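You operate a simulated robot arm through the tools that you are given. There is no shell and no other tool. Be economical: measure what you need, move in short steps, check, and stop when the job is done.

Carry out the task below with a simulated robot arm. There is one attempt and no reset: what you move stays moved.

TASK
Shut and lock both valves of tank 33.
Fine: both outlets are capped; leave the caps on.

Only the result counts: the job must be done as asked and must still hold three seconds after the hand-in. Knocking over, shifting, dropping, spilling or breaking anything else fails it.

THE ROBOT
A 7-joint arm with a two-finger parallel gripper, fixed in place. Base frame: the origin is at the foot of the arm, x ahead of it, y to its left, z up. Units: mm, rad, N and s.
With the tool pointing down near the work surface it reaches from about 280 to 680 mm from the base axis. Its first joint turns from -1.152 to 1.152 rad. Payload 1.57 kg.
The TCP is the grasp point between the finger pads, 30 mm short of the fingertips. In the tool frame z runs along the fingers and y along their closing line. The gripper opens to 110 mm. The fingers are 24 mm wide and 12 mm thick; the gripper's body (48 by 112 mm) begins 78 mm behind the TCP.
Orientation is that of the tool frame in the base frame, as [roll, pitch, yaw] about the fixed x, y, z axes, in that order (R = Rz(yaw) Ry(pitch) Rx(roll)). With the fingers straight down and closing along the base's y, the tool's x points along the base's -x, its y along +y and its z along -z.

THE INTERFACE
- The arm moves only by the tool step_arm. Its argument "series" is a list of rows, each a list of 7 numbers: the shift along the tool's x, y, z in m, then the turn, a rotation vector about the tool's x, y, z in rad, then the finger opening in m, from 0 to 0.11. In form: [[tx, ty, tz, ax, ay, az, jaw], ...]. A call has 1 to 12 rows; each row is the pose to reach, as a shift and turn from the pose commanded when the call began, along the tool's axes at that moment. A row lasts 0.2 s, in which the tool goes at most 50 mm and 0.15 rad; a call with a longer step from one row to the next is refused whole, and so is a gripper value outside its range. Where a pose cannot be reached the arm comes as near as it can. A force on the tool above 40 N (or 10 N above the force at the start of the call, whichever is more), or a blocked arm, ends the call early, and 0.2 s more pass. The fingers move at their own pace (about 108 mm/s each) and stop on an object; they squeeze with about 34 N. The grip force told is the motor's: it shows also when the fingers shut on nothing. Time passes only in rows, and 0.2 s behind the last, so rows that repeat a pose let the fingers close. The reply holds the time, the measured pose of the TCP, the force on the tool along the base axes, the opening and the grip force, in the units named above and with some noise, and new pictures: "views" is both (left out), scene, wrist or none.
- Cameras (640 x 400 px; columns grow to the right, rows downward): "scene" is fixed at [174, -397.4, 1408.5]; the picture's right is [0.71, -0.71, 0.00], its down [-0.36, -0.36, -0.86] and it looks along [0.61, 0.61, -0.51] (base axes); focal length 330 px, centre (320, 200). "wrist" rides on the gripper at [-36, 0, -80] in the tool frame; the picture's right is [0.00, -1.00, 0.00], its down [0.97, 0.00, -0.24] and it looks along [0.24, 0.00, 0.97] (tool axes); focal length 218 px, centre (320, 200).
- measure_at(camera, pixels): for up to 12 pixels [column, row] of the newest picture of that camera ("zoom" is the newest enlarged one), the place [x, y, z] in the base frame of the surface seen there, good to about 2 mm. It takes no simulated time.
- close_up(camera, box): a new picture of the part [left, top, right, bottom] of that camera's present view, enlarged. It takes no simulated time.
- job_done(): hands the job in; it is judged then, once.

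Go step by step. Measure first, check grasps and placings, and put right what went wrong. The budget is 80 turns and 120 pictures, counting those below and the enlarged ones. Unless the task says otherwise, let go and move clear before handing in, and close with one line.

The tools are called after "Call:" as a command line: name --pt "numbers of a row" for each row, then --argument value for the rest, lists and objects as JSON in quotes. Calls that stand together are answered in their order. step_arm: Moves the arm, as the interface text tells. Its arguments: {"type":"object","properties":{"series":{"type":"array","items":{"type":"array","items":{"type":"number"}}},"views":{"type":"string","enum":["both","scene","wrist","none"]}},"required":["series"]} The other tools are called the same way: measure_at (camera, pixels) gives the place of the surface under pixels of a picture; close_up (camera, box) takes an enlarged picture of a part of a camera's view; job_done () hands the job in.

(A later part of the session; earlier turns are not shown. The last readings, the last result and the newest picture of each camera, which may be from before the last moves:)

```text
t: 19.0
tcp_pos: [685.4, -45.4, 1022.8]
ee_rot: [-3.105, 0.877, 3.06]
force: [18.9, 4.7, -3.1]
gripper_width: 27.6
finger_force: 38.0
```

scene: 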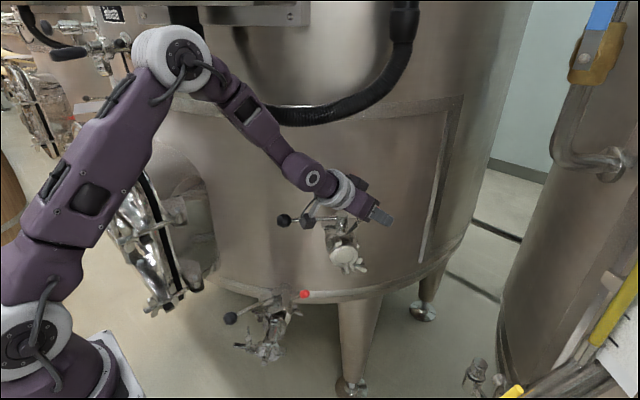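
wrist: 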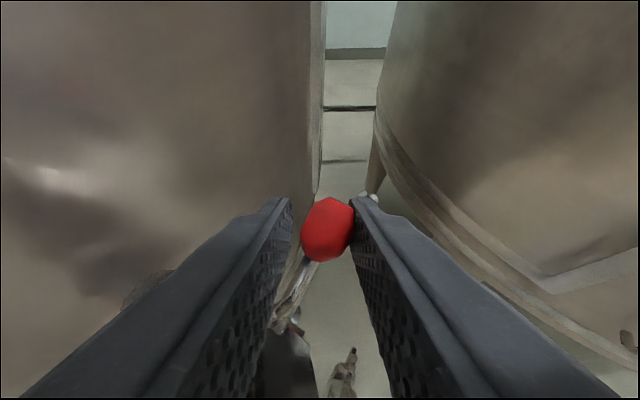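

The grip is firm: 27.6 mm at 38 N. Lifting met little vertical resistance. I'll measure whether the ball moved.

Call:
measure_at --camera "wrist" --pixels '[[327, 220], [328, 240], [305, 275], [283, 318], [295, 290]]'

Call:
close_up --camera "wrist" --box '[256, 190, 376, 340]'

Call:
close_up --camera "scene" --box '[320, 180, 410, 245]'

```text
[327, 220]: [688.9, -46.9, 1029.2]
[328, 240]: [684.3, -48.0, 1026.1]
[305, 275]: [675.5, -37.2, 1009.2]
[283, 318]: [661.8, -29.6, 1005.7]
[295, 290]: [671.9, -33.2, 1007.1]
```

```text
2.67 times, centred on (316, 265) of wrist
```

zoom: 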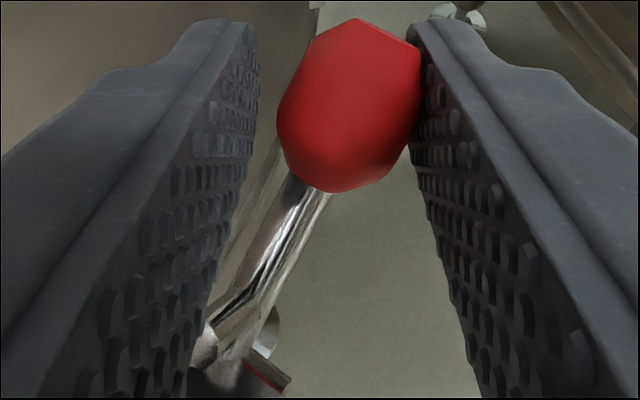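

```text
6.15 times, centred on (365, 212) of scene
```

zoom: 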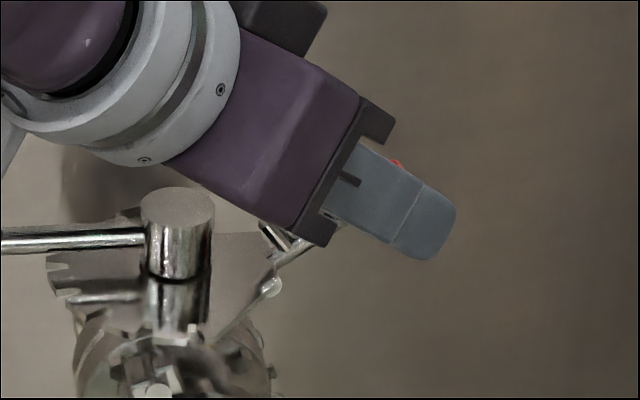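

The peg at (272,235) in the scene zoom looks flatter than before. I'll zoom tighter.

Call:
close_up --camera "scene" --box '[340, 204, 380, 229]'

Call:
close_up --camera "wrist" --box '[262, 290, 318, 335]'

```text
16.00 times, centred on (360, 216) of scene
```

zoom: 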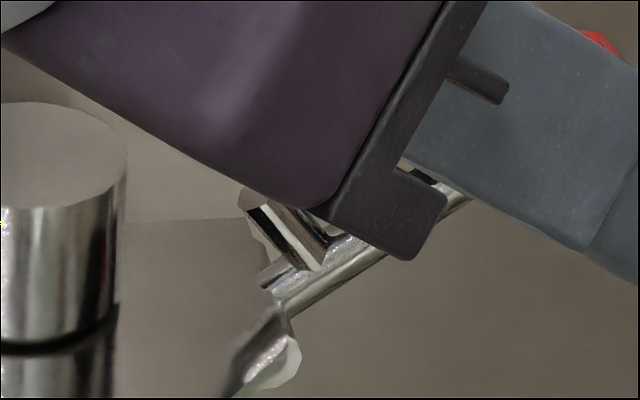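

```text
8.89 times, centred on (290, 312) of wrist
```

zoom: 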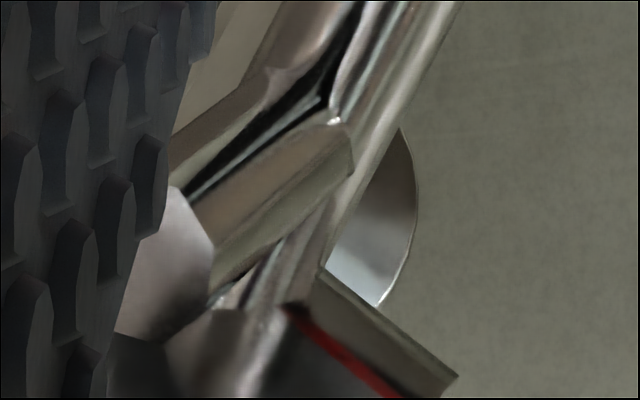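

Comparing the peg's pixels before and after shows the rod rotated about 10° upward about a hinge barrel, whose rounded end is visible under the plate corner. So it flips up and inward. I'll continue along the arc.

Call:
step_arm --pt "-0.0008 0.0012 -0.0058 0 0 0 0.015" --pt "-0.0004 0.0046 -0.0116 0 0 0 0.015" --pt "0.0011 0.0084 -0.017 0 0 0 0.015" --pt "0.0011 0.0084 -0.017 0 0 0 0.015"

Call:
close_up --camera "scene" --box '[330, 194, 390, 234]'

Call:
close_up --camera "wrist" --box '[250, 190, 390, 350]'

```text
t: 20.0
tcp_pos: [673.4, -39.1, 1034.6]
ee_rot: [-3.103, 0.882, 3.055]
force: [12.8, -31.9, 20.7]
gripper_width: 25.1
finger_force: 36.4
```

scene: 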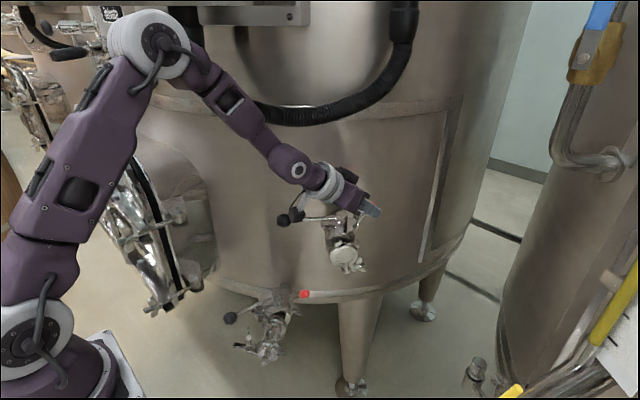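
wrist: 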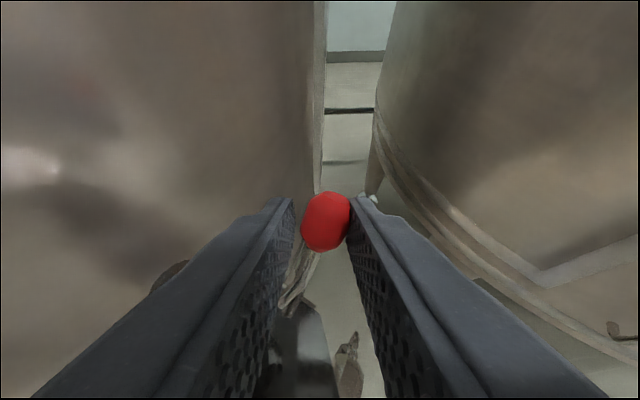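

```text
10.00 times, centred on (360, 214) of scene
```

zoom: 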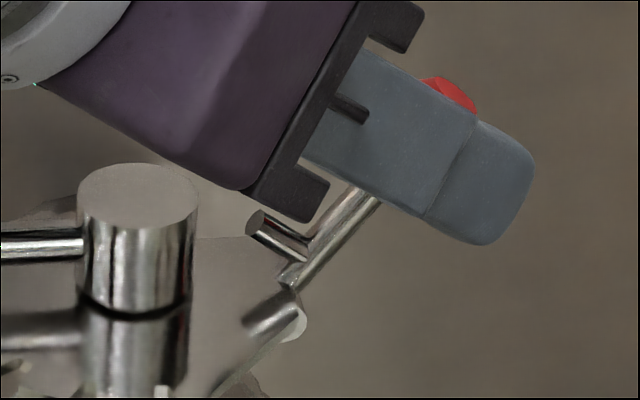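

```text
2.50 times, centred on (320, 270) of wrist
```

zoom: 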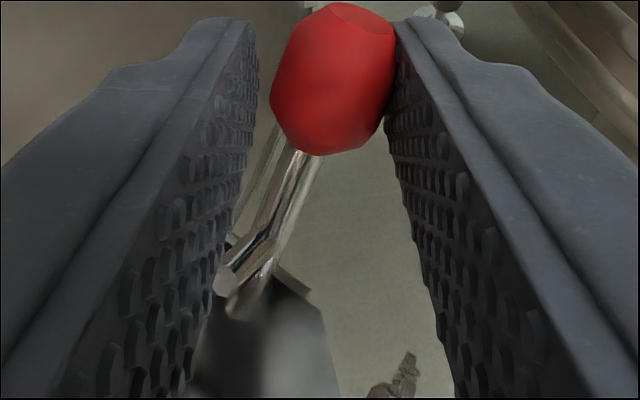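

The rod has turned up about 37° and the peg has swung level toward the hub. The force is mostly compression along the rod, so I'll widen the arc and continue.

Call:
step_arm --pt "-0.0023 -0.0019 -0.0003 0 0 0 0.015" --pt "-0.0014 0.0011 -0.0062 0 0 0 0.015" --pt "0.0017 0.0054 -0.0108 0 0 0 0.015" --pt "0.0017 0.0054 -0.0108 0 0 0 0.015" --views "wrist"

Call:
close_up --camera "scene" --box '[330, 194, 390, 234]'

```text
t: 21.0
tcp_pos: [663.8, -25.4, 1035.2]
ee_rot: [-3.107, 0.866, 3.066]
force: [-3.9, 4.5, -5.5]
gripper_width: 19.2
finger_force: 19.4
```

wrist: 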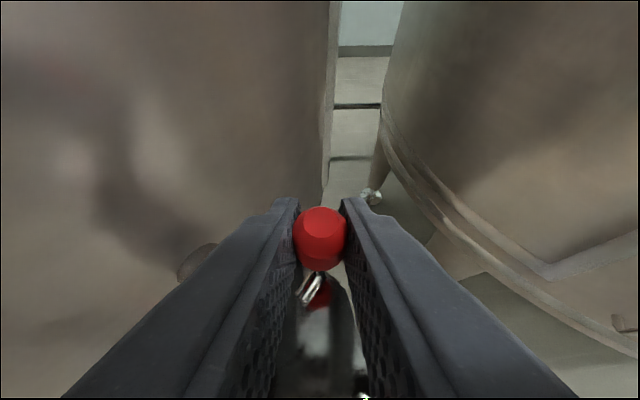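

```text
10.00 times, centred on (360, 214) of scene
```

zoom: 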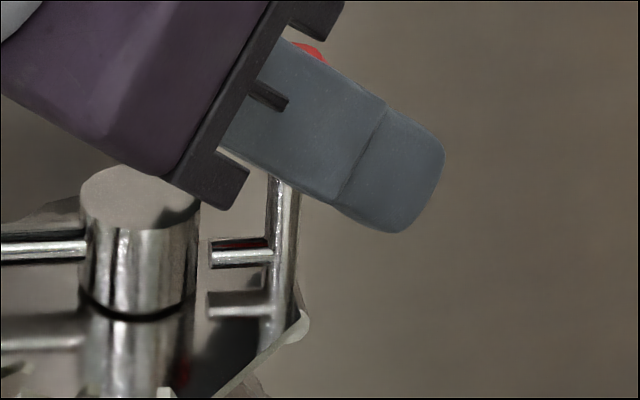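

The rod now stands upright with the peg pointing at the hub, and the forces are small. I'll push further inward until it stops.

Call:
step_arm --pt "0.0019 0.0021 -0.002 0 0 0 0.015" --pt "0.0039 0.0043 -0.0039 0 0 0 0.015" --pt "0.0062 0.0064 -0.0055 0 0 0 0.015" --pt "0.0086 0.0084 -0.0069 0 0 0 0.015" --views "wrist"

Call:
close_up --camera "scene" --box '[330, 194, 390, 234]'

```text
t: 22.0
tcp_pos: [654.1, -22.2, 1038.2]
ee_rot: [-3.106, 0.883, 3.057]
force: [18.7, -25.0, 10.2]
gripper_width: 18.6
finger_force: 32.8
```

wrist: 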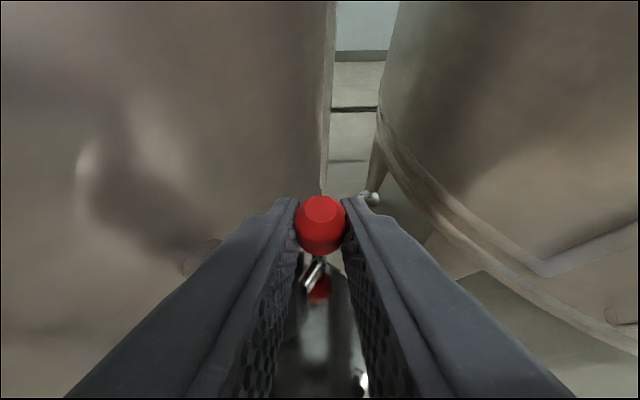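

```text
10.00 times, centred on (360, 214) of scene
```

zoom: 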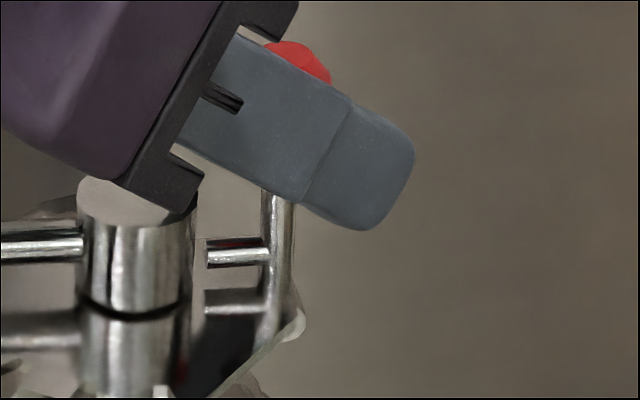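

The rod stopped just past vertical: the tool slid while the rod held firm at about 31 N. That is the end of its travel. I'll release and back out to see whether it stays.

Call:
step_arm --pt "-0.005 -0.004 0.003 0 0 0 0.019" --pt "-0.005 -0.004 0.003 0 0 0 0.045" --pt "-0.005 -0.004 0.003 0 0 0 0.05" --pt "-0.005 -0.004 -0.03 0 0 0 0.05" --pt "-0.005 -0.004 -0.07 0 0 0 0.05" --pt "-0.005 -0.004 -0.11 0 0 0 0.05" --pt "-0.005 -0.004 -0.11 0 0 0 0.05"

Call:
close_up --camera "scene" --box '[322, 190, 390, 235]'

Call:
close_up --camera "wrist" --box '[250, 150, 370, 350]'

```text
t: 23.6
tcp_pos: [575.2, -11.2, 1108.3]
ee_rot: [-3.107, 0.874, 3.061]
force: [0.1, -0.6, -0.5]
gripper_width: 50.1
finger_force: 0.0
```

scene: 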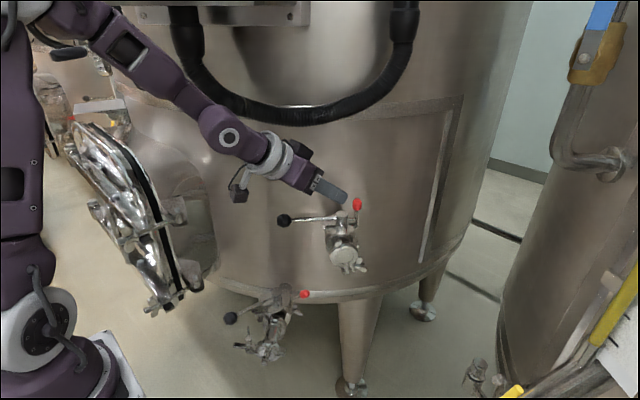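
wrist: 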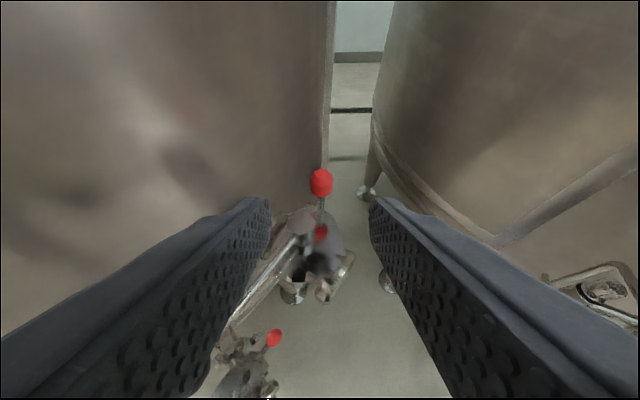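

```text
8.89 times, centred on (356, 212) of scene
```

zoom: 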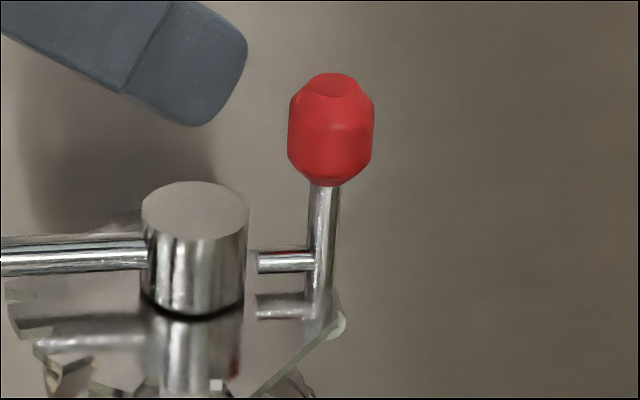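

```text
2.00 times, centred on (310, 250) of wrist
```

zoom: 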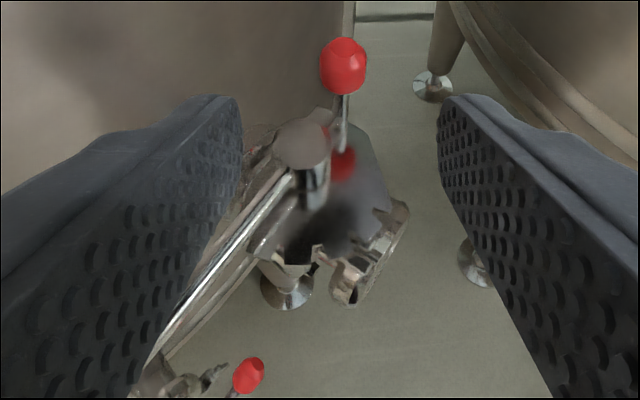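

The red lever stays upright on its own, but a small gap to the hub remains visible at (250,262) in the zoom. I'll test the lock by straddling the black ball and pushing gently toward open.

Call:
step_arm --pt "0.0254 0.0216 -0.0155 0 0 0 0.06" --pt "0.0507 0.0432 -0.0311 0 0 0 0.06" --pt "0.076 0.0648 -0.0466 0 0 0 0.07" --pt "0.1014 0.0864 -0.0622 0 0 0 0.07" --pt "0.1014 0.0866 -0.03 0 0 0 0.07" --pt "0.1015 0.0868 0.0 0 0 0 0.07" --pt "0.1015 0.087 0.028 0 0 0 0.07" --pt "0.1015 0.087 0.028 0 0 0 0.07"

```text
t: 25.4
tcp_pos: [540.6, 77.9, 1010.1]
ee_rot: [-3.107, 0.873, 3.059]
force: [0.7, -0.6, 0.0]
gripper_width: 70.2
finger_force: 0.0
```

scene: 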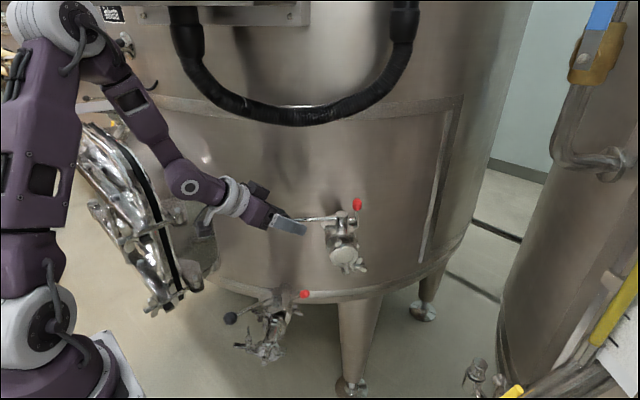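
wrist: 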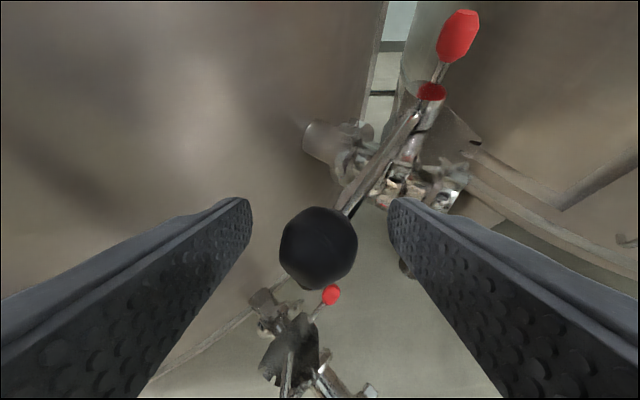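

The ball is centred between the fingers. I'll push gently toward open, first to contact and then a few mm more.

Call:
step_arm --pt "0 -0.012 0 0 0 0 0.07" --pt "0 -0.018 0 0 0 0 0.07" --pt "0.001 -0.021 -0.001 0 0 0 0.07" --pt "0.001 -0.024 -0.001 0 0 0 0.07" --views "wrist"

Call:
measure_at --camera "wrist" --pixels '[[285, 245]]'

```text
t: 26.4
tcp_pos: [535.2, 54.4, 1012.6]
ee_rot: [-3.106, 0.874, 3.063]
force: [-1.8, 8.0, -0.1]
gripper_width: 76.7
finger_force: 4.3
```

wrist: 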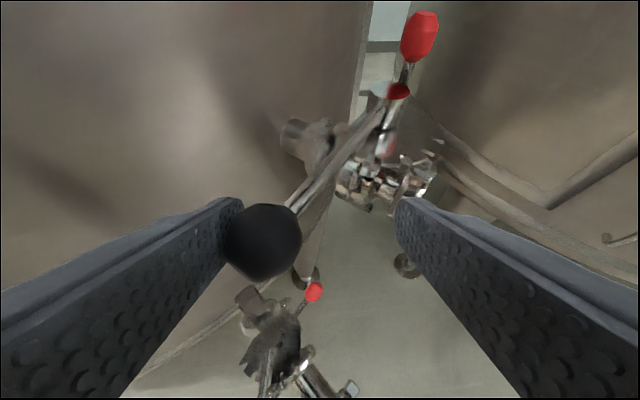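

```text
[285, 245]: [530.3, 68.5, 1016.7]
```

The finger spread slightly at 8 N and the ball has barely moved. I'll push a bit harder.

Call:
step_arm --pt "0 -0.003 0 0 0 0 0.07" --pt "0 -0.006 0 0 0 0 0.07" --pt "0 -0.01 0 0 0 0 0.07" --pt "0 -0.01 0 0 0 0 0.07" --views "wrist"

Call:
measure_at --camera "wrist" --pixels '[[260, 245], [330, 170], [310, 190]]'

```text
t: 27.4
tcp_pos: [534.1, 44.9, 1012.3]
ee_rot: [-3.105, 0.872, 3.064]
force: [-6.0, 25.6, -3.1]
gripper_width: 91.8
finger_force: 12.0
```

wrist: 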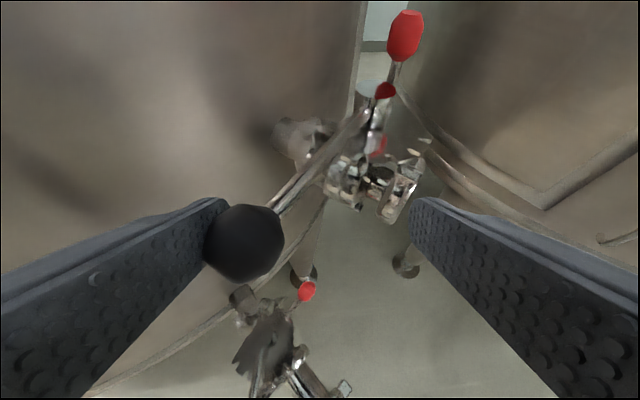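

```text
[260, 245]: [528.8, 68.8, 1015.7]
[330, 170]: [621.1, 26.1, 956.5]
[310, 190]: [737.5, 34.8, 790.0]
```

At 25 N the ball holds, while it turned at about 11 N before, so the upper lock is engaged. I'll relax, retreat upward and verify the lever angle.

Call:
step_arm --pt "0 0.012 0 0 0 0 0.07" --pt "0 0.03 0 0 0 0 0.07" --pt "0 0.032 -0.03 0 0 0 0.07" --pt "0 0.032 -0.07 0 0 0 0.07" --pt "0 0.01 -0.09 0 0 0 0.07" --pt "0 -0.02 -0.11 0 0 0 0.07" --pt "0 -0.02 -0.11 0 0 0 0.07"

Call:
close_up --camera "scene" --box '[262, 190, 390, 280]'

Call:
measure_at --camera "zoom" --pixels '[[135, 137], [230, 126], [320, 119], [395, 105], [425, 65], [442, 128]]'

```text
t: 29.0
tcp_pos: [447.5, 32.0, 1082.2]
ee_rot: [-3.105, 0.872, 3.059]
force: [-0.6, 0.2, -0.4]
gripper_width: 70.1
finger_force: 0.1
```

scene: 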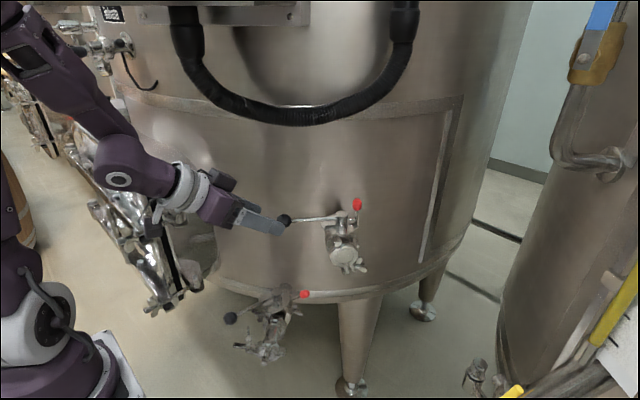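
wrist: 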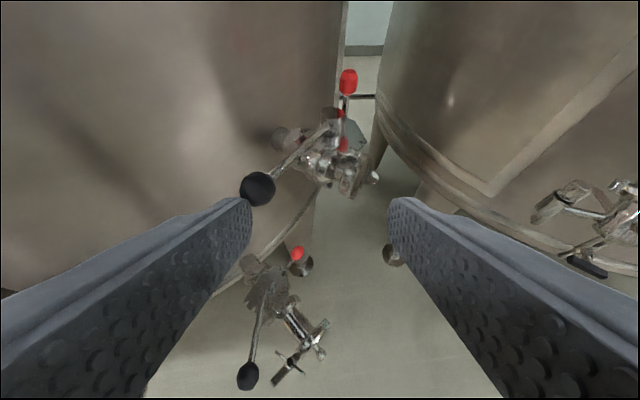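

```text
4.44 times, centred on (326, 235) of scene
```

zoom: 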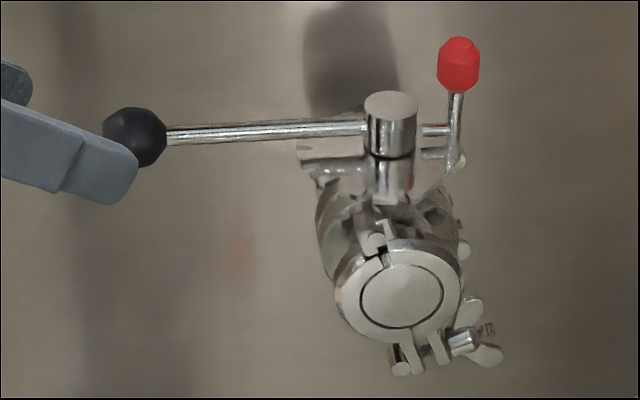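

```text
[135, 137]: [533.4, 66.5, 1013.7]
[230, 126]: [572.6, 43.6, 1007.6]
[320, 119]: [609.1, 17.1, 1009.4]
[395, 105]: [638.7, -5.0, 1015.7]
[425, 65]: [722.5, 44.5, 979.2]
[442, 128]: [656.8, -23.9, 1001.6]
```

The zoom now shows the peg seated in the hub, with no gap at (425,130): locked. My test push left the lever at about 144°, within the pin's play, so I'll press it back snug against the closed stop.

Call:
step_arm --pt "0 0.03 0 0 0 0 0.07" --pt "0 0.055 0 0 0 0 0.07" --pt "0 0.055 0.04 0 0 0 0.07" --pt "0 0.055 0.08 0 0 0 0.07" --pt "0 0.055 0.11 0 0 0 0.07" --pt "-0.001 0.067 0.111 0 0 0 0.07" --pt "-0.002 0.075 0.113 0 0 0 0.07" --pt "-0.002 0.082 0.114 0 0 0 0.07" --pt "-0.003 0.089 0.115 0 0 0 0.07" --pt "-0.003 0.092 0.115 0 0 0 0.07" --views "wrist"

Call:
close_up --camera "wrist" --box '[250, 0, 450, 300]'

```text
t: 30.9
tcp_pos: [542.9, 103.5, 1006.5]
ee_rot: [-3.101, 0.862, 3.047]
force: [-10.1, -18.9, -11.0]
gripper_width: 87.2
finger_force: 9.8
stopped in row 9: the force on the tool passed its limit (the readings are from after the stop); the commanded pose is now the measured one
```

wrist: 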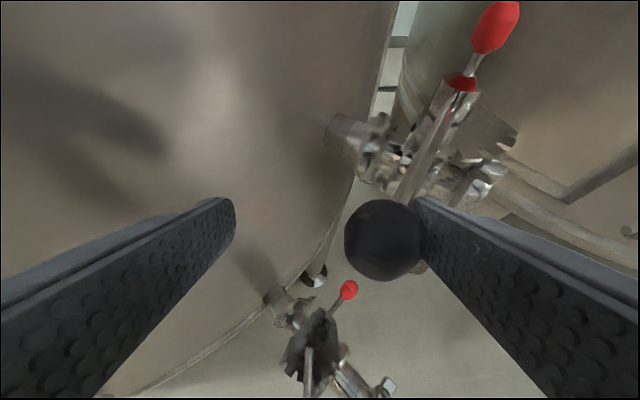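

```text
1.33 times, centred on (350, 150) of wrist
```

zoom: 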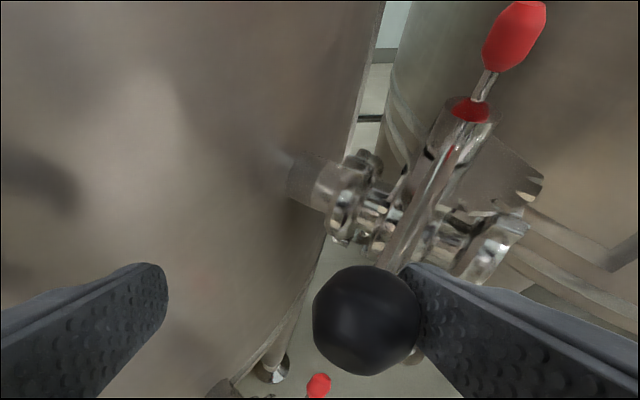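

The upper lever is pressed to its stop (40 N limit reached). I'll retreat and raise the arm back, then survey the lower valve and the hatch nearby.

Call:
step_arm --pt "0 -0.02 0 0 0 0 0.07" --pt "0 -0.02 -0.04 0 0 0 0.07" --pt "0 -0.02 -0.08 0 0 0 0.07" --pt "0 -0.03 -0.12 0 0 0 0.03" --pt "0.01 -0.04 -0.15 0 0 0 0.0" --pt "0.02 -0.04 -0.18 0 0 0 0.0" --pt "0.02 -0.04 -0.18 0 0.14 0 0.0" --pt "0.02 -0.04 -0.18 0 0.28 0 0.0" --pt "0.02 -0.04 -0.18 0 0.28 0 0.0"

Call:
measure_at --camera "scene" --pixels '[[160, 300], [150, 305], [130, 240], [195, 285], [180, 210], [210, 240], [304, 294], [230, 318], [276, 289], [250, 306], [240, 345], [270, 352]]'

Call:
close_up --camera "scene" --box '[262, 190, 390, 280]'

```text
t: 33.0
tcp_pos: [389.6, 87.6, 1110.9]
ee_rot: [-3.112, 0.588, 3.038]
force: [0.4, -0.7, -0.6]
gripper_width: 0.0
finger_force: 21.3
```

scene: 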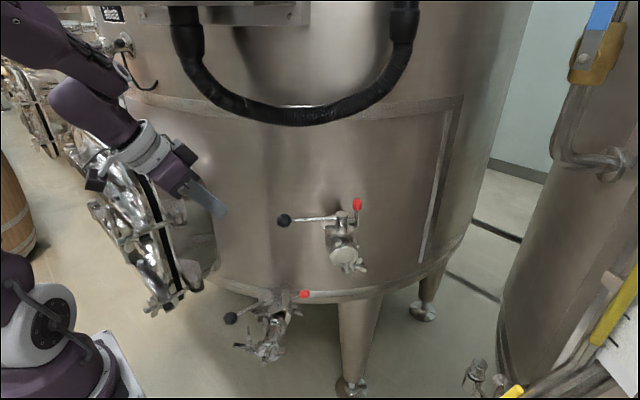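
wrist: 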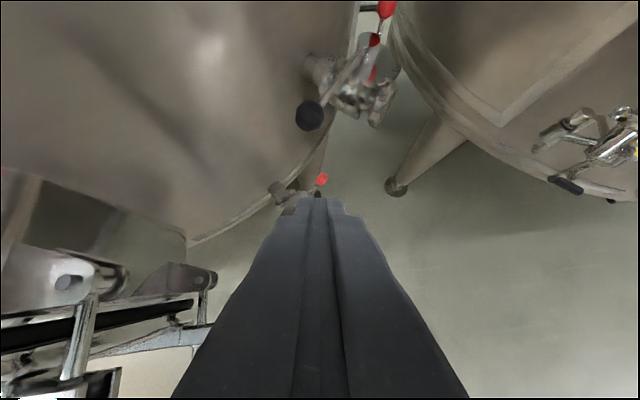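

```text
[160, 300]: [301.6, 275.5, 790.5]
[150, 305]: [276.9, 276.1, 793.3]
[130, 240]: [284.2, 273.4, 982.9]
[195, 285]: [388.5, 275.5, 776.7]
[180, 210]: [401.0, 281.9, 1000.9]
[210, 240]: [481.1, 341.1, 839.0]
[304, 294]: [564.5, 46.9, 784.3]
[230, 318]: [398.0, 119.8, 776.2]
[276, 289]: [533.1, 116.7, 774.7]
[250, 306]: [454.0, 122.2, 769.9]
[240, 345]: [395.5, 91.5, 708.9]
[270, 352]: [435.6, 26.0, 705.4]
```

```text
4.44 times, centred on (326, 235) of scene
```

zoom: 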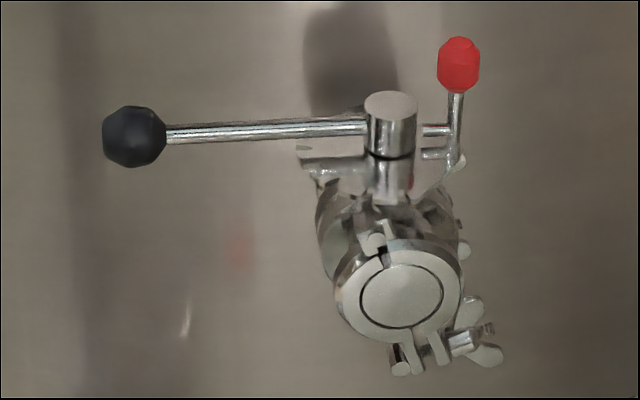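

The upper lever is at about 140° with the pin seated. The hatch stays at y≥273. For the lower valve (ball about (402,129,765), hub about (526,111), closed near 128°) I'll descend on the -y side and look from there.

Call:
step_arm --pt "0.02 -0.002 0.041 0 0 -0.02 0" --pt "0.04 -0.004 0.083 0 0 -0.04 0" --pt "0.06 -0.005 0.125 0 0 -0.06 0" --pt "0.081 -0.007 0.167 0 0 -0.08 0" --pt "0.1018 -0.0088 0.2087 0 0 -0.1 0" --pt "0.1018 -0.0088 0.2087 0 0 -0.1 0"

```text
t: 34.4
tcp_pos: [420.4, 69.4, 880.3]
ee_rot: [-3.048, 0.58, -3.125]
force: [-0.6, 0.9, -0.6]
gripper_width: 0.0
finger_force: 21.5
```

scene: 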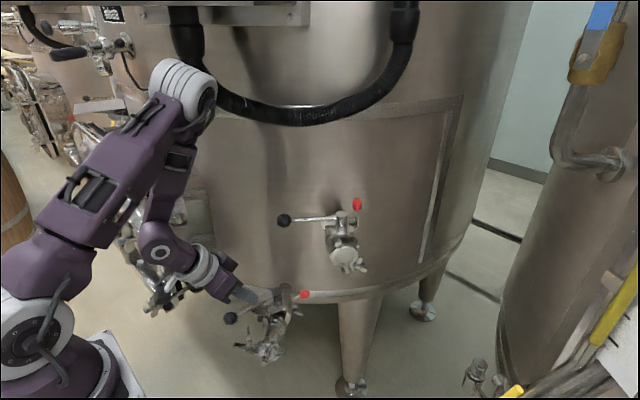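
wrist: 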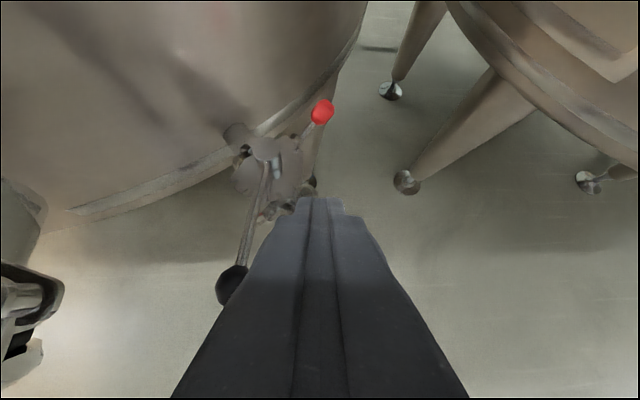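

The lower valve is visible at (275,170). I'll zoom in and measure it.

Call:
close_up --camera "wrist" --box '[210, 90, 350, 310]'

Call:
measure_at --camera "wrist" --pixels '[[264, 148], [232, 280], [245, 250], [260, 195], [322, 112], [310, 130], [238, 133], [285, 185], [265, 212], [310, 182]]'

```text
1.82 times, centred on (280, 200) of wrist
```

zoom: 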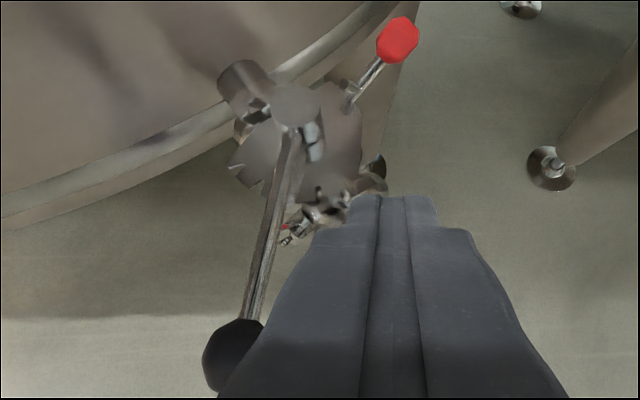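

```text
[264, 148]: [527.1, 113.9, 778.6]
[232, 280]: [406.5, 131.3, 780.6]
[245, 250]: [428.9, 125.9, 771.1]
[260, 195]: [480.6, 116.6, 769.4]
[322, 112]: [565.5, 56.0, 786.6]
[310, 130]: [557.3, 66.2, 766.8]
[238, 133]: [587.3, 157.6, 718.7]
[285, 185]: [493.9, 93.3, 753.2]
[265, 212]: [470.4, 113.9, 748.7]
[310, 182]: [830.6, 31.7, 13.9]
```

Lower hub at (527,112,779), ball centre about (405,130,766), lever at 172°, so it needs about 46° clockwise to reach 126°. I'll straighten the roll and descend beside the rod.

Call:
step_arm --pt "0.014 0.006 0.03 -0.04 0 0 0" --pt "0.03 0.014 0.06 -0.08 0 0 0" --pt "0.0457 0.0214 0.0904 -0.094 0 0 0" --pt "0.0457 0.0214 0.0904 -0.094 0 0 0"

```text
t: 35.4
tcp_pos: [431.0, 83.6, 777.6]
ee_rot: [-3.14, 0.581, -3.125]
force: [0.1, -0.5, 0.2]
gripper_width: 0.0
finger_force: 21.2
```

scene: 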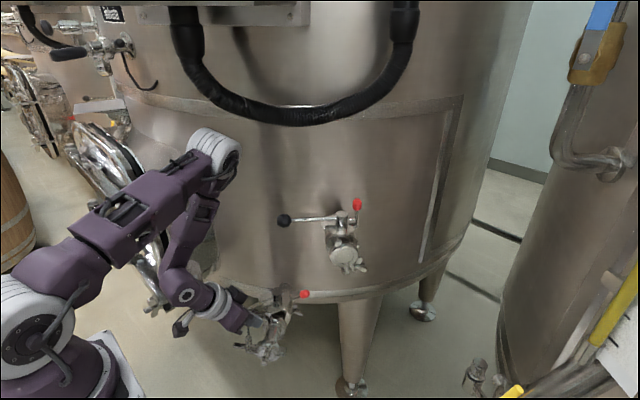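
wrist: 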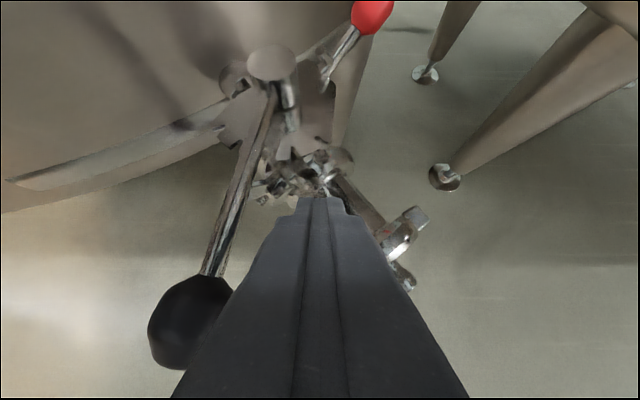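

The fingers are beside the rod at (431,84,778). I'll start the sweep toward closed.

Call:
step_arm --pt "0.001 0.012 -0.0005 0 0 0 0" --pt "0.001 0.021 -0.0005 0 0 0 0" --pt "0.001 0.031 -0.001 0 0 0 0" --pt "0.0005 0.041 -0.0005 0 0 0 0" --pt "-0.001 0.049 0.0005 0 0 0 0" --pt "-0.002 0.057 0.0015 0 0 0 0" --pt "-0.0045 0.065 0.003 0 0 0 0"

```text
t: 37.0
tcp_pos: [436.2, 147.6, 779.0]
ee_rot: [-3.141, 0.578, -3.125]
force: [1.0, -8.0, -3.6]
gripper_width: 0.2
finger_force: 21.4
```

scene: 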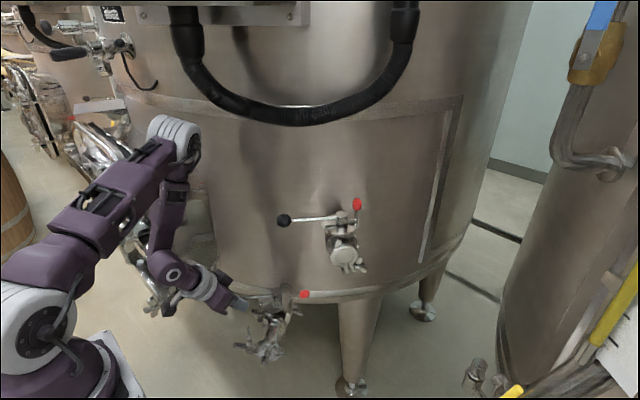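
wrist: 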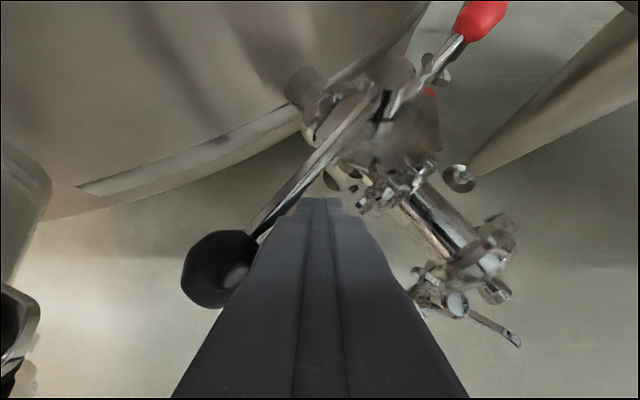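

The lever is turning freely. I'll continue to the stop.

Call:
step_arm --pt "-0.0033 0.008 0.0022 0 0 0 0" --pt "-0.0067 0.016 0.0044 0 0 0 0" --pt "-0.0108 0.023 0.007 0 0 0 0" --pt "-0.0145 0.0283 0.0095 0 0 0 0" --pt "-0.0175 0.032 0.0115 0 0 0 0" --pt "-0.02 0.035 0.013 0 0 0 0"

```text
t: 37.9
tcp_pos: [446.4, 168.5, 776.7]
ee_rot: [-3.13, 0.566, -3.125]
force: [-5.4, -3.5, -2.1]
gripper_width: 0.1
finger_force: 21.3
stopped in row 4: the force on the tool passed its limit (the readings are from after the stop); the commanded pose is now the measured one
```

scene: 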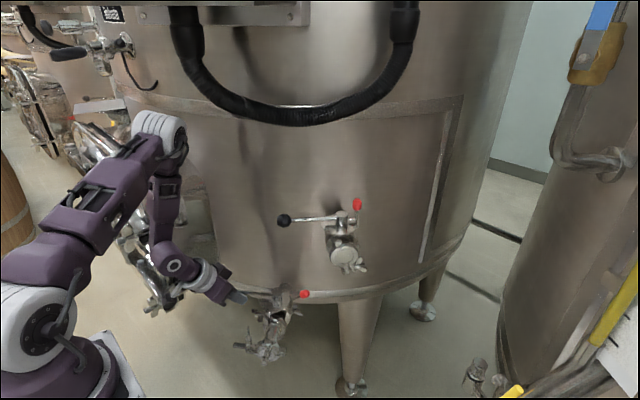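
wrist: 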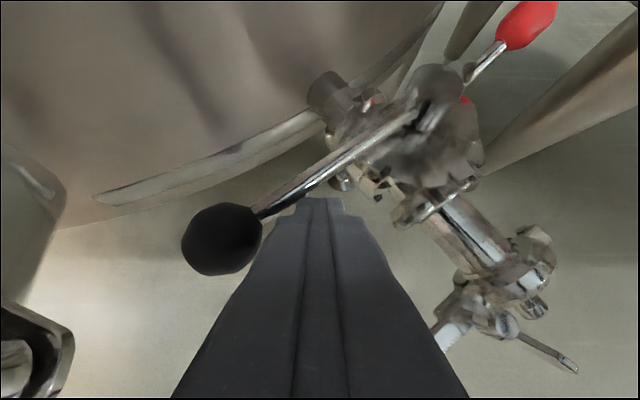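

Force limit reached; I'll check whether this is the closed stop by measuring the lever, pipe and lock lines.

Call:
measure_at --camera "wrist" --pixels '[[222, 235], [285, 195], [340, 158], [380, 130], [437, 88], [527, 22], [480, 68], [520, 280], [455, 215], [325, 92]]'

Call:
close_up --camera "wrist" --box '[300, 0, 560, 200]'

```text
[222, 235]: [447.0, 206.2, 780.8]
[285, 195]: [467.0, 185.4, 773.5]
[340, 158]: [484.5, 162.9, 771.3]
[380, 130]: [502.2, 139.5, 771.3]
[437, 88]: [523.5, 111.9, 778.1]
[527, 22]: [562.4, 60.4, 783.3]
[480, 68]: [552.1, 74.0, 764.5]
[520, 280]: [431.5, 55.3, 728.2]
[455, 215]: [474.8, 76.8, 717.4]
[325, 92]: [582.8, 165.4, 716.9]
```

```text
2.00 times, centred on (430, 100) of wrist
```

zoom: 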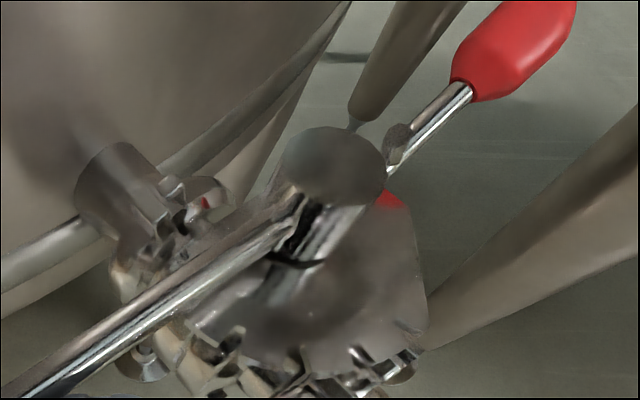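

The lever is at about 127.5°, square to the pipe (216°) and in line with the red rod, so the lower valve is shut. Next I'll stage for the lower red ball, near (566,58,777), the same way as before.

Call:
step_arm --pt "-0.0083 -0.03 -0.0243 0 0 0 0" --pt "-0.0295 -0.065 -0.0464 0 -0.1 0 0" --pt "-0.0533 -0.092 -0.0467 0 -0.2 0 0.03" --pt "-0.0735 -0.11 -0.028 0 -0.3 0 0.05" --pt "-0.0735 -0.11 -0.028 0 -0.3 0 0.05"

Call:
measure_at --camera "wrist" --pixels '[[320, 200]]'

```text
t: 39.1
tcp_pos: [494.8, 59.9, 843.4]
ee_rot: [-3.128, 0.87, -3.118]
force: [0.1, -0.1, -0.2]
gripper_width: 50.3
finger_force: 0.0
```

scene: 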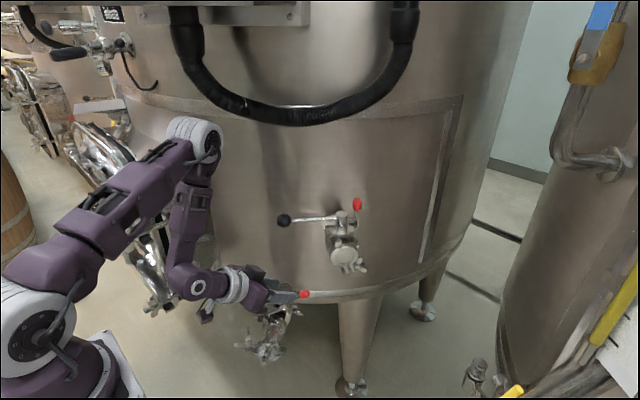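
wrist: 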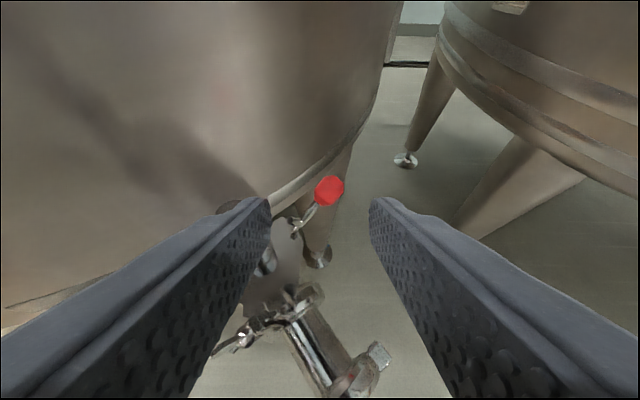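

```text
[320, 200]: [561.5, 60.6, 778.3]
```

The ball is at (330,190), between the fingers. I'll measure it, plus the tank wall and leg nearby.

Call:
measure_at --camera "wrist" --pixels '[[330, 188], [338, 188], [318, 192], [308, 215], [296, 225], [260, 190], [290, 180], [322, 165], [325, 240]]'

Call:
close_up --camera "wrist" --box '[270, 160, 366, 240]'

```text
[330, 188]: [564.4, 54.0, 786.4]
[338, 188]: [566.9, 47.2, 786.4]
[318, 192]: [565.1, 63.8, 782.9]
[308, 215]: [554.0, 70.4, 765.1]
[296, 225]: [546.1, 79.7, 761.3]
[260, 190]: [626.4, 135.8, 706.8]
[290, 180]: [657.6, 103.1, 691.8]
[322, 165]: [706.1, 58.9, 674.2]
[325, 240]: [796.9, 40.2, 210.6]
```

```text
5.00 times, centred on (318, 200) of wrist
```

zoom: 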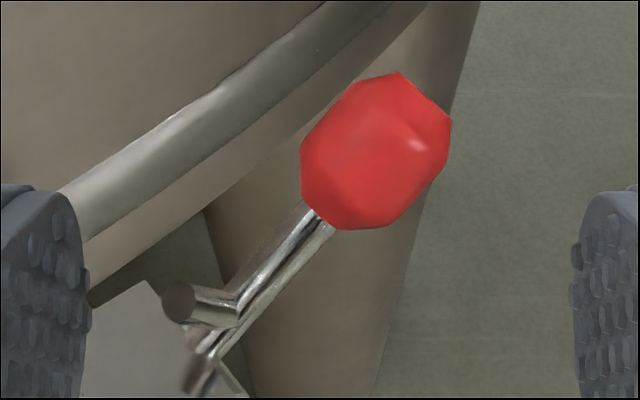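

Ball centre is about (569,53,777). I'll advance 96 mm to straddle it and close.

Call:
step_arm --pt "0.001 -0.004 0.035 0 0 0 0.05" --pt "0.002 -0.007 0.07 0 0 0 0.05" --pt "0.0026 -0.007 0.097 0 0 0 0.05" --pt "0.0026 -0.007 0.097 0 0 0 0.05" --pt "0.0026 -0.007 0.097 0 0 0 0.03" --pt "0.0026 -0.007 0.097 0 0 0 0.015" --pt "0.0026 -0.007 0.097 0 0 0 0.015"

```text
t: 40.7
tcp_pos: [567.5, 56.7, 776.8]
ee_rot: [-3.133, 0.873, -3.118]
force: [12.6, 31.7, 11.7]
gripper_width: 43.4
finger_force: 16.2
```

scene: 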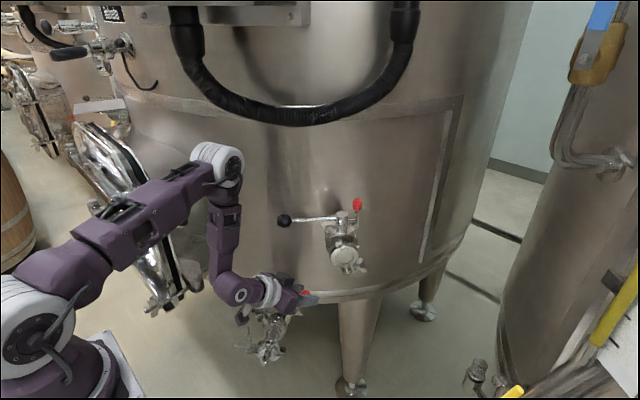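
wrist: 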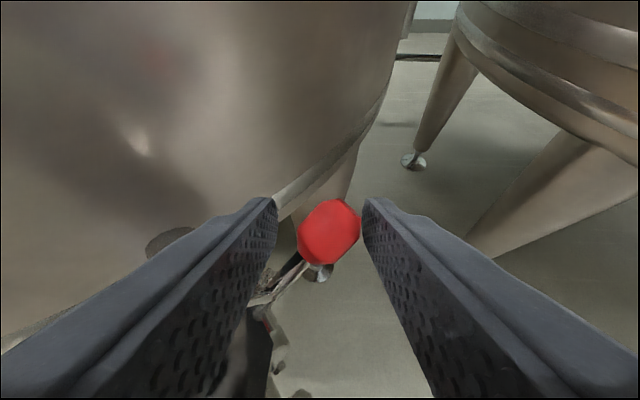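

The left finger is catching the peg at 43 mm. I'll reopen, shift up about 8 mm so it clears the peg, and close again.

Call:
step_arm --pt "0 -0.001 0 0 0 0 0.05" --pt "0 -0.001 0 0 0 0 0.05" --pt "-0.0085 -0.001 0.001 0 0 0 0.05" --pt "-0.0085 -0.001 0.001 0 0 0 0.03" --pt "-0.0085 -0.001 0.001 0 0 0 0.015" --pt "-0.0085 -0.001 0.001 0 0 0 0.015" --views "wrist"

Call:
close_up --camera "wrist" --box '[240, 190, 384, 310]'

```text
t: 42.1
tcp_pos: [573.5, 53.5, 782.6]
ee_rot: [-3.128, 0.872, -3.119]
force: [5.3, 21.4, 7.4]
gripper_width: 34.1
finger_force: 10.6
```

wrist: 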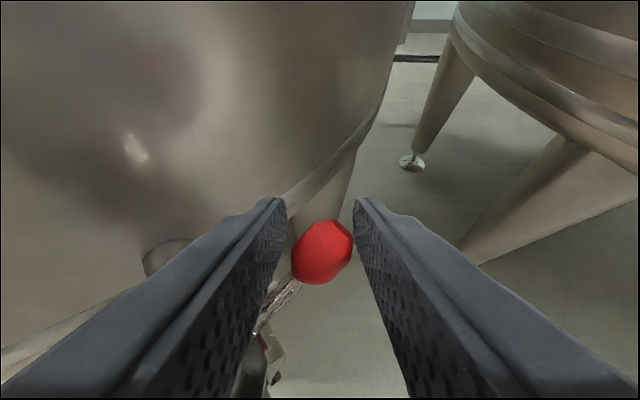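

```text
3.33 times, centred on (312, 250) of wrist
```

zoom: 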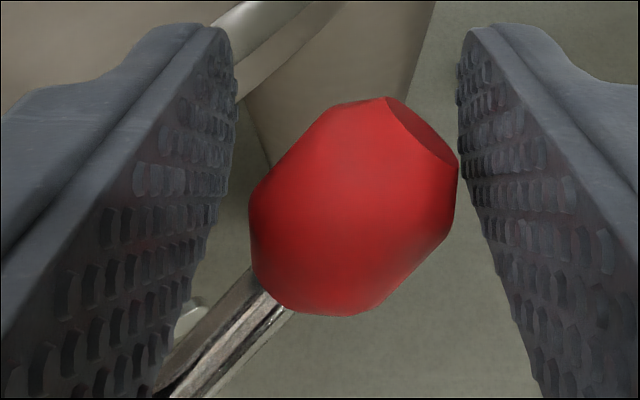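

Similar contact to the upper one, which settled once lifted. I'll start lifting along the arc while the grip closes.

Call:
step_arm --pt "-0.0014 0.003 -0.0032 0 0 0 0.015" --pt "-0.0028 0.0041 -0.0064 0 0 0 0.015" --pt "-0.004 0.0065 -0.0095 0 0 0 0.015" --pt "-0.005 0.0086 -0.0126 0 0 0 0.015" --views "wrist"

Call:
close_up --camera "scene" --box '[260, 270, 330, 320]'

```text
t: 43.1
tcp_pos: [567.7, 57.1, 795.6]
ee_rot: [-3.118, 0.872, -3.123]
force: [12.4, -17.7, 6.5]
gripper_width: 24.4
finger_force: 35.9
```

wrist: 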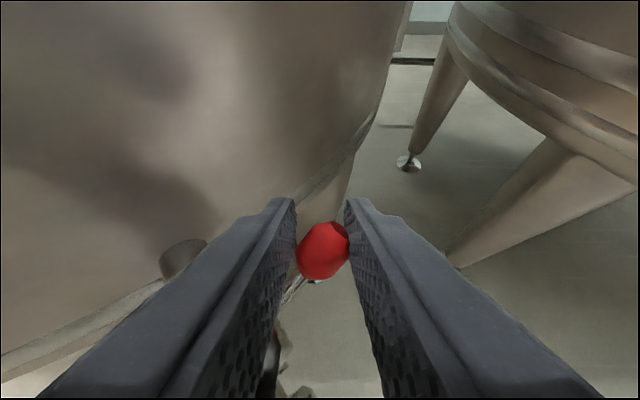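

```text
8.00 times, centred on (295, 295) of scene
```

zoom: 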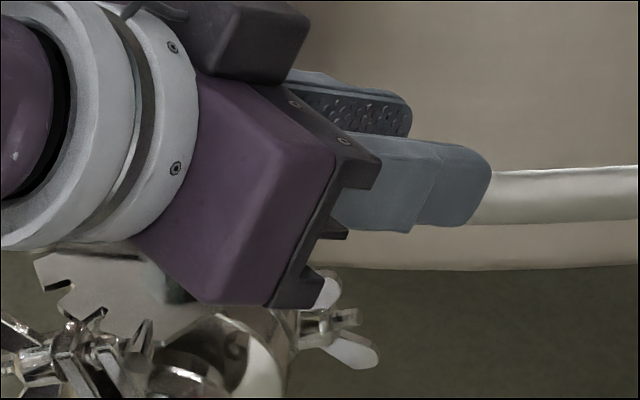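

The grip is good (24.4 mm, 36 N) and the lever is lifting. I'll continue the arc toward vertical.

Call:
step_arm --pt "-0.0014 0.002 -0.0055 0 0 0 0.012" --pt "-0.0024 0.0057 -0.0111 0 0 0 0.012" --pt "-0.0018 0.0103 -0.0152 0 0 0 0.012" --pt "-0.0007 0.0154 -0.019 0 0 0 0.012" --pt "0.002 0.0221 -0.0233 0 0 0 0.012" --pt "0.002 0.0221 -0.0233 0 0 0 0.012"

Call:
close_up --camera "scene" --box '[250, 260, 330, 315]'

Call:
close_up --camera "wrist" --box '[240, 190, 400, 350]'

```text
t: 44.5
tcp_pos: [546.0, 85.5, 805.7]
ee_rot: [-3.13, 0.864, -3.117]
force: [2.2, 5.1, -17.6]
gripper_width: 18.6
finger_force: 33.1
```

scene: 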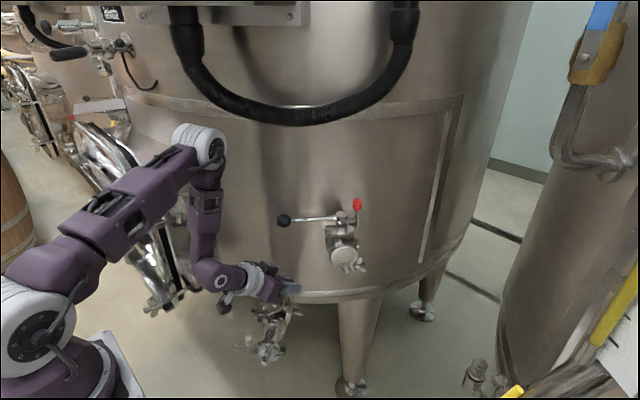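
wrist: 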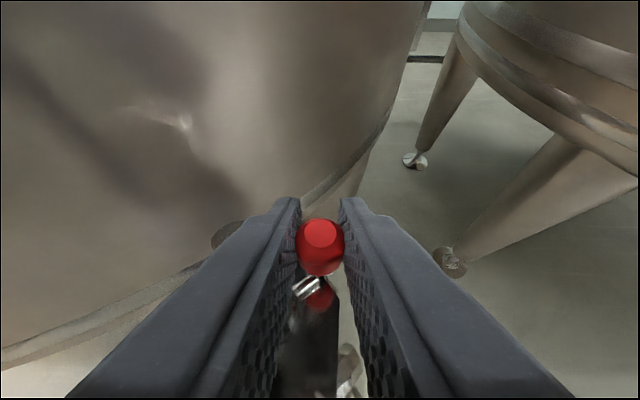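

```text
7.27 times, centred on (290, 288) of scene
```

zoom: 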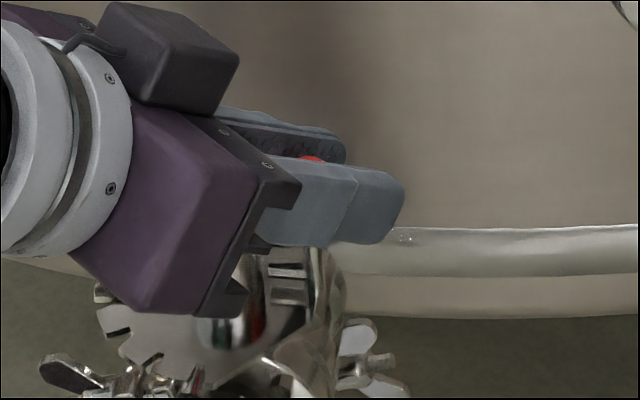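

```text
2.50 times, centred on (320, 270) of wrist
```

zoom: 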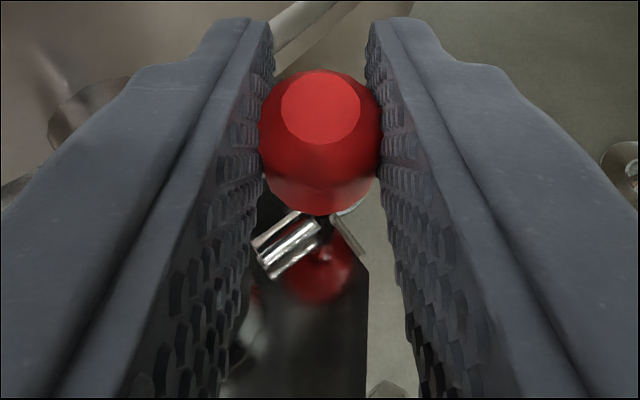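

The rod is upright with the peg level. I'll push inward to the end stop.

Call:
step_arm --pt "0.0018 0.002 -0.0005 0 0 0 0.012" --pt "0.0035 0.004 -0.001 0 0 0 0.012" --pt "0.005 0.006 -0.0017 0 0 0 0.012" --pt "0.0065 0.008 -0.0023 0 0 0 0.012" --views "none"

```text
t: 45.6
tcp_pos: [545.8, 86.2, 805.8]
ee_rot: [-3.115, 0.879, -3.124]
force: [8.4, -5.0, -5.2]
gripper_width: 18.5
finger_force: 32.8
stopped in row 4: the force on the tool passed its limit (the readings are from after the stop); the commanded pose is now the measured one
```

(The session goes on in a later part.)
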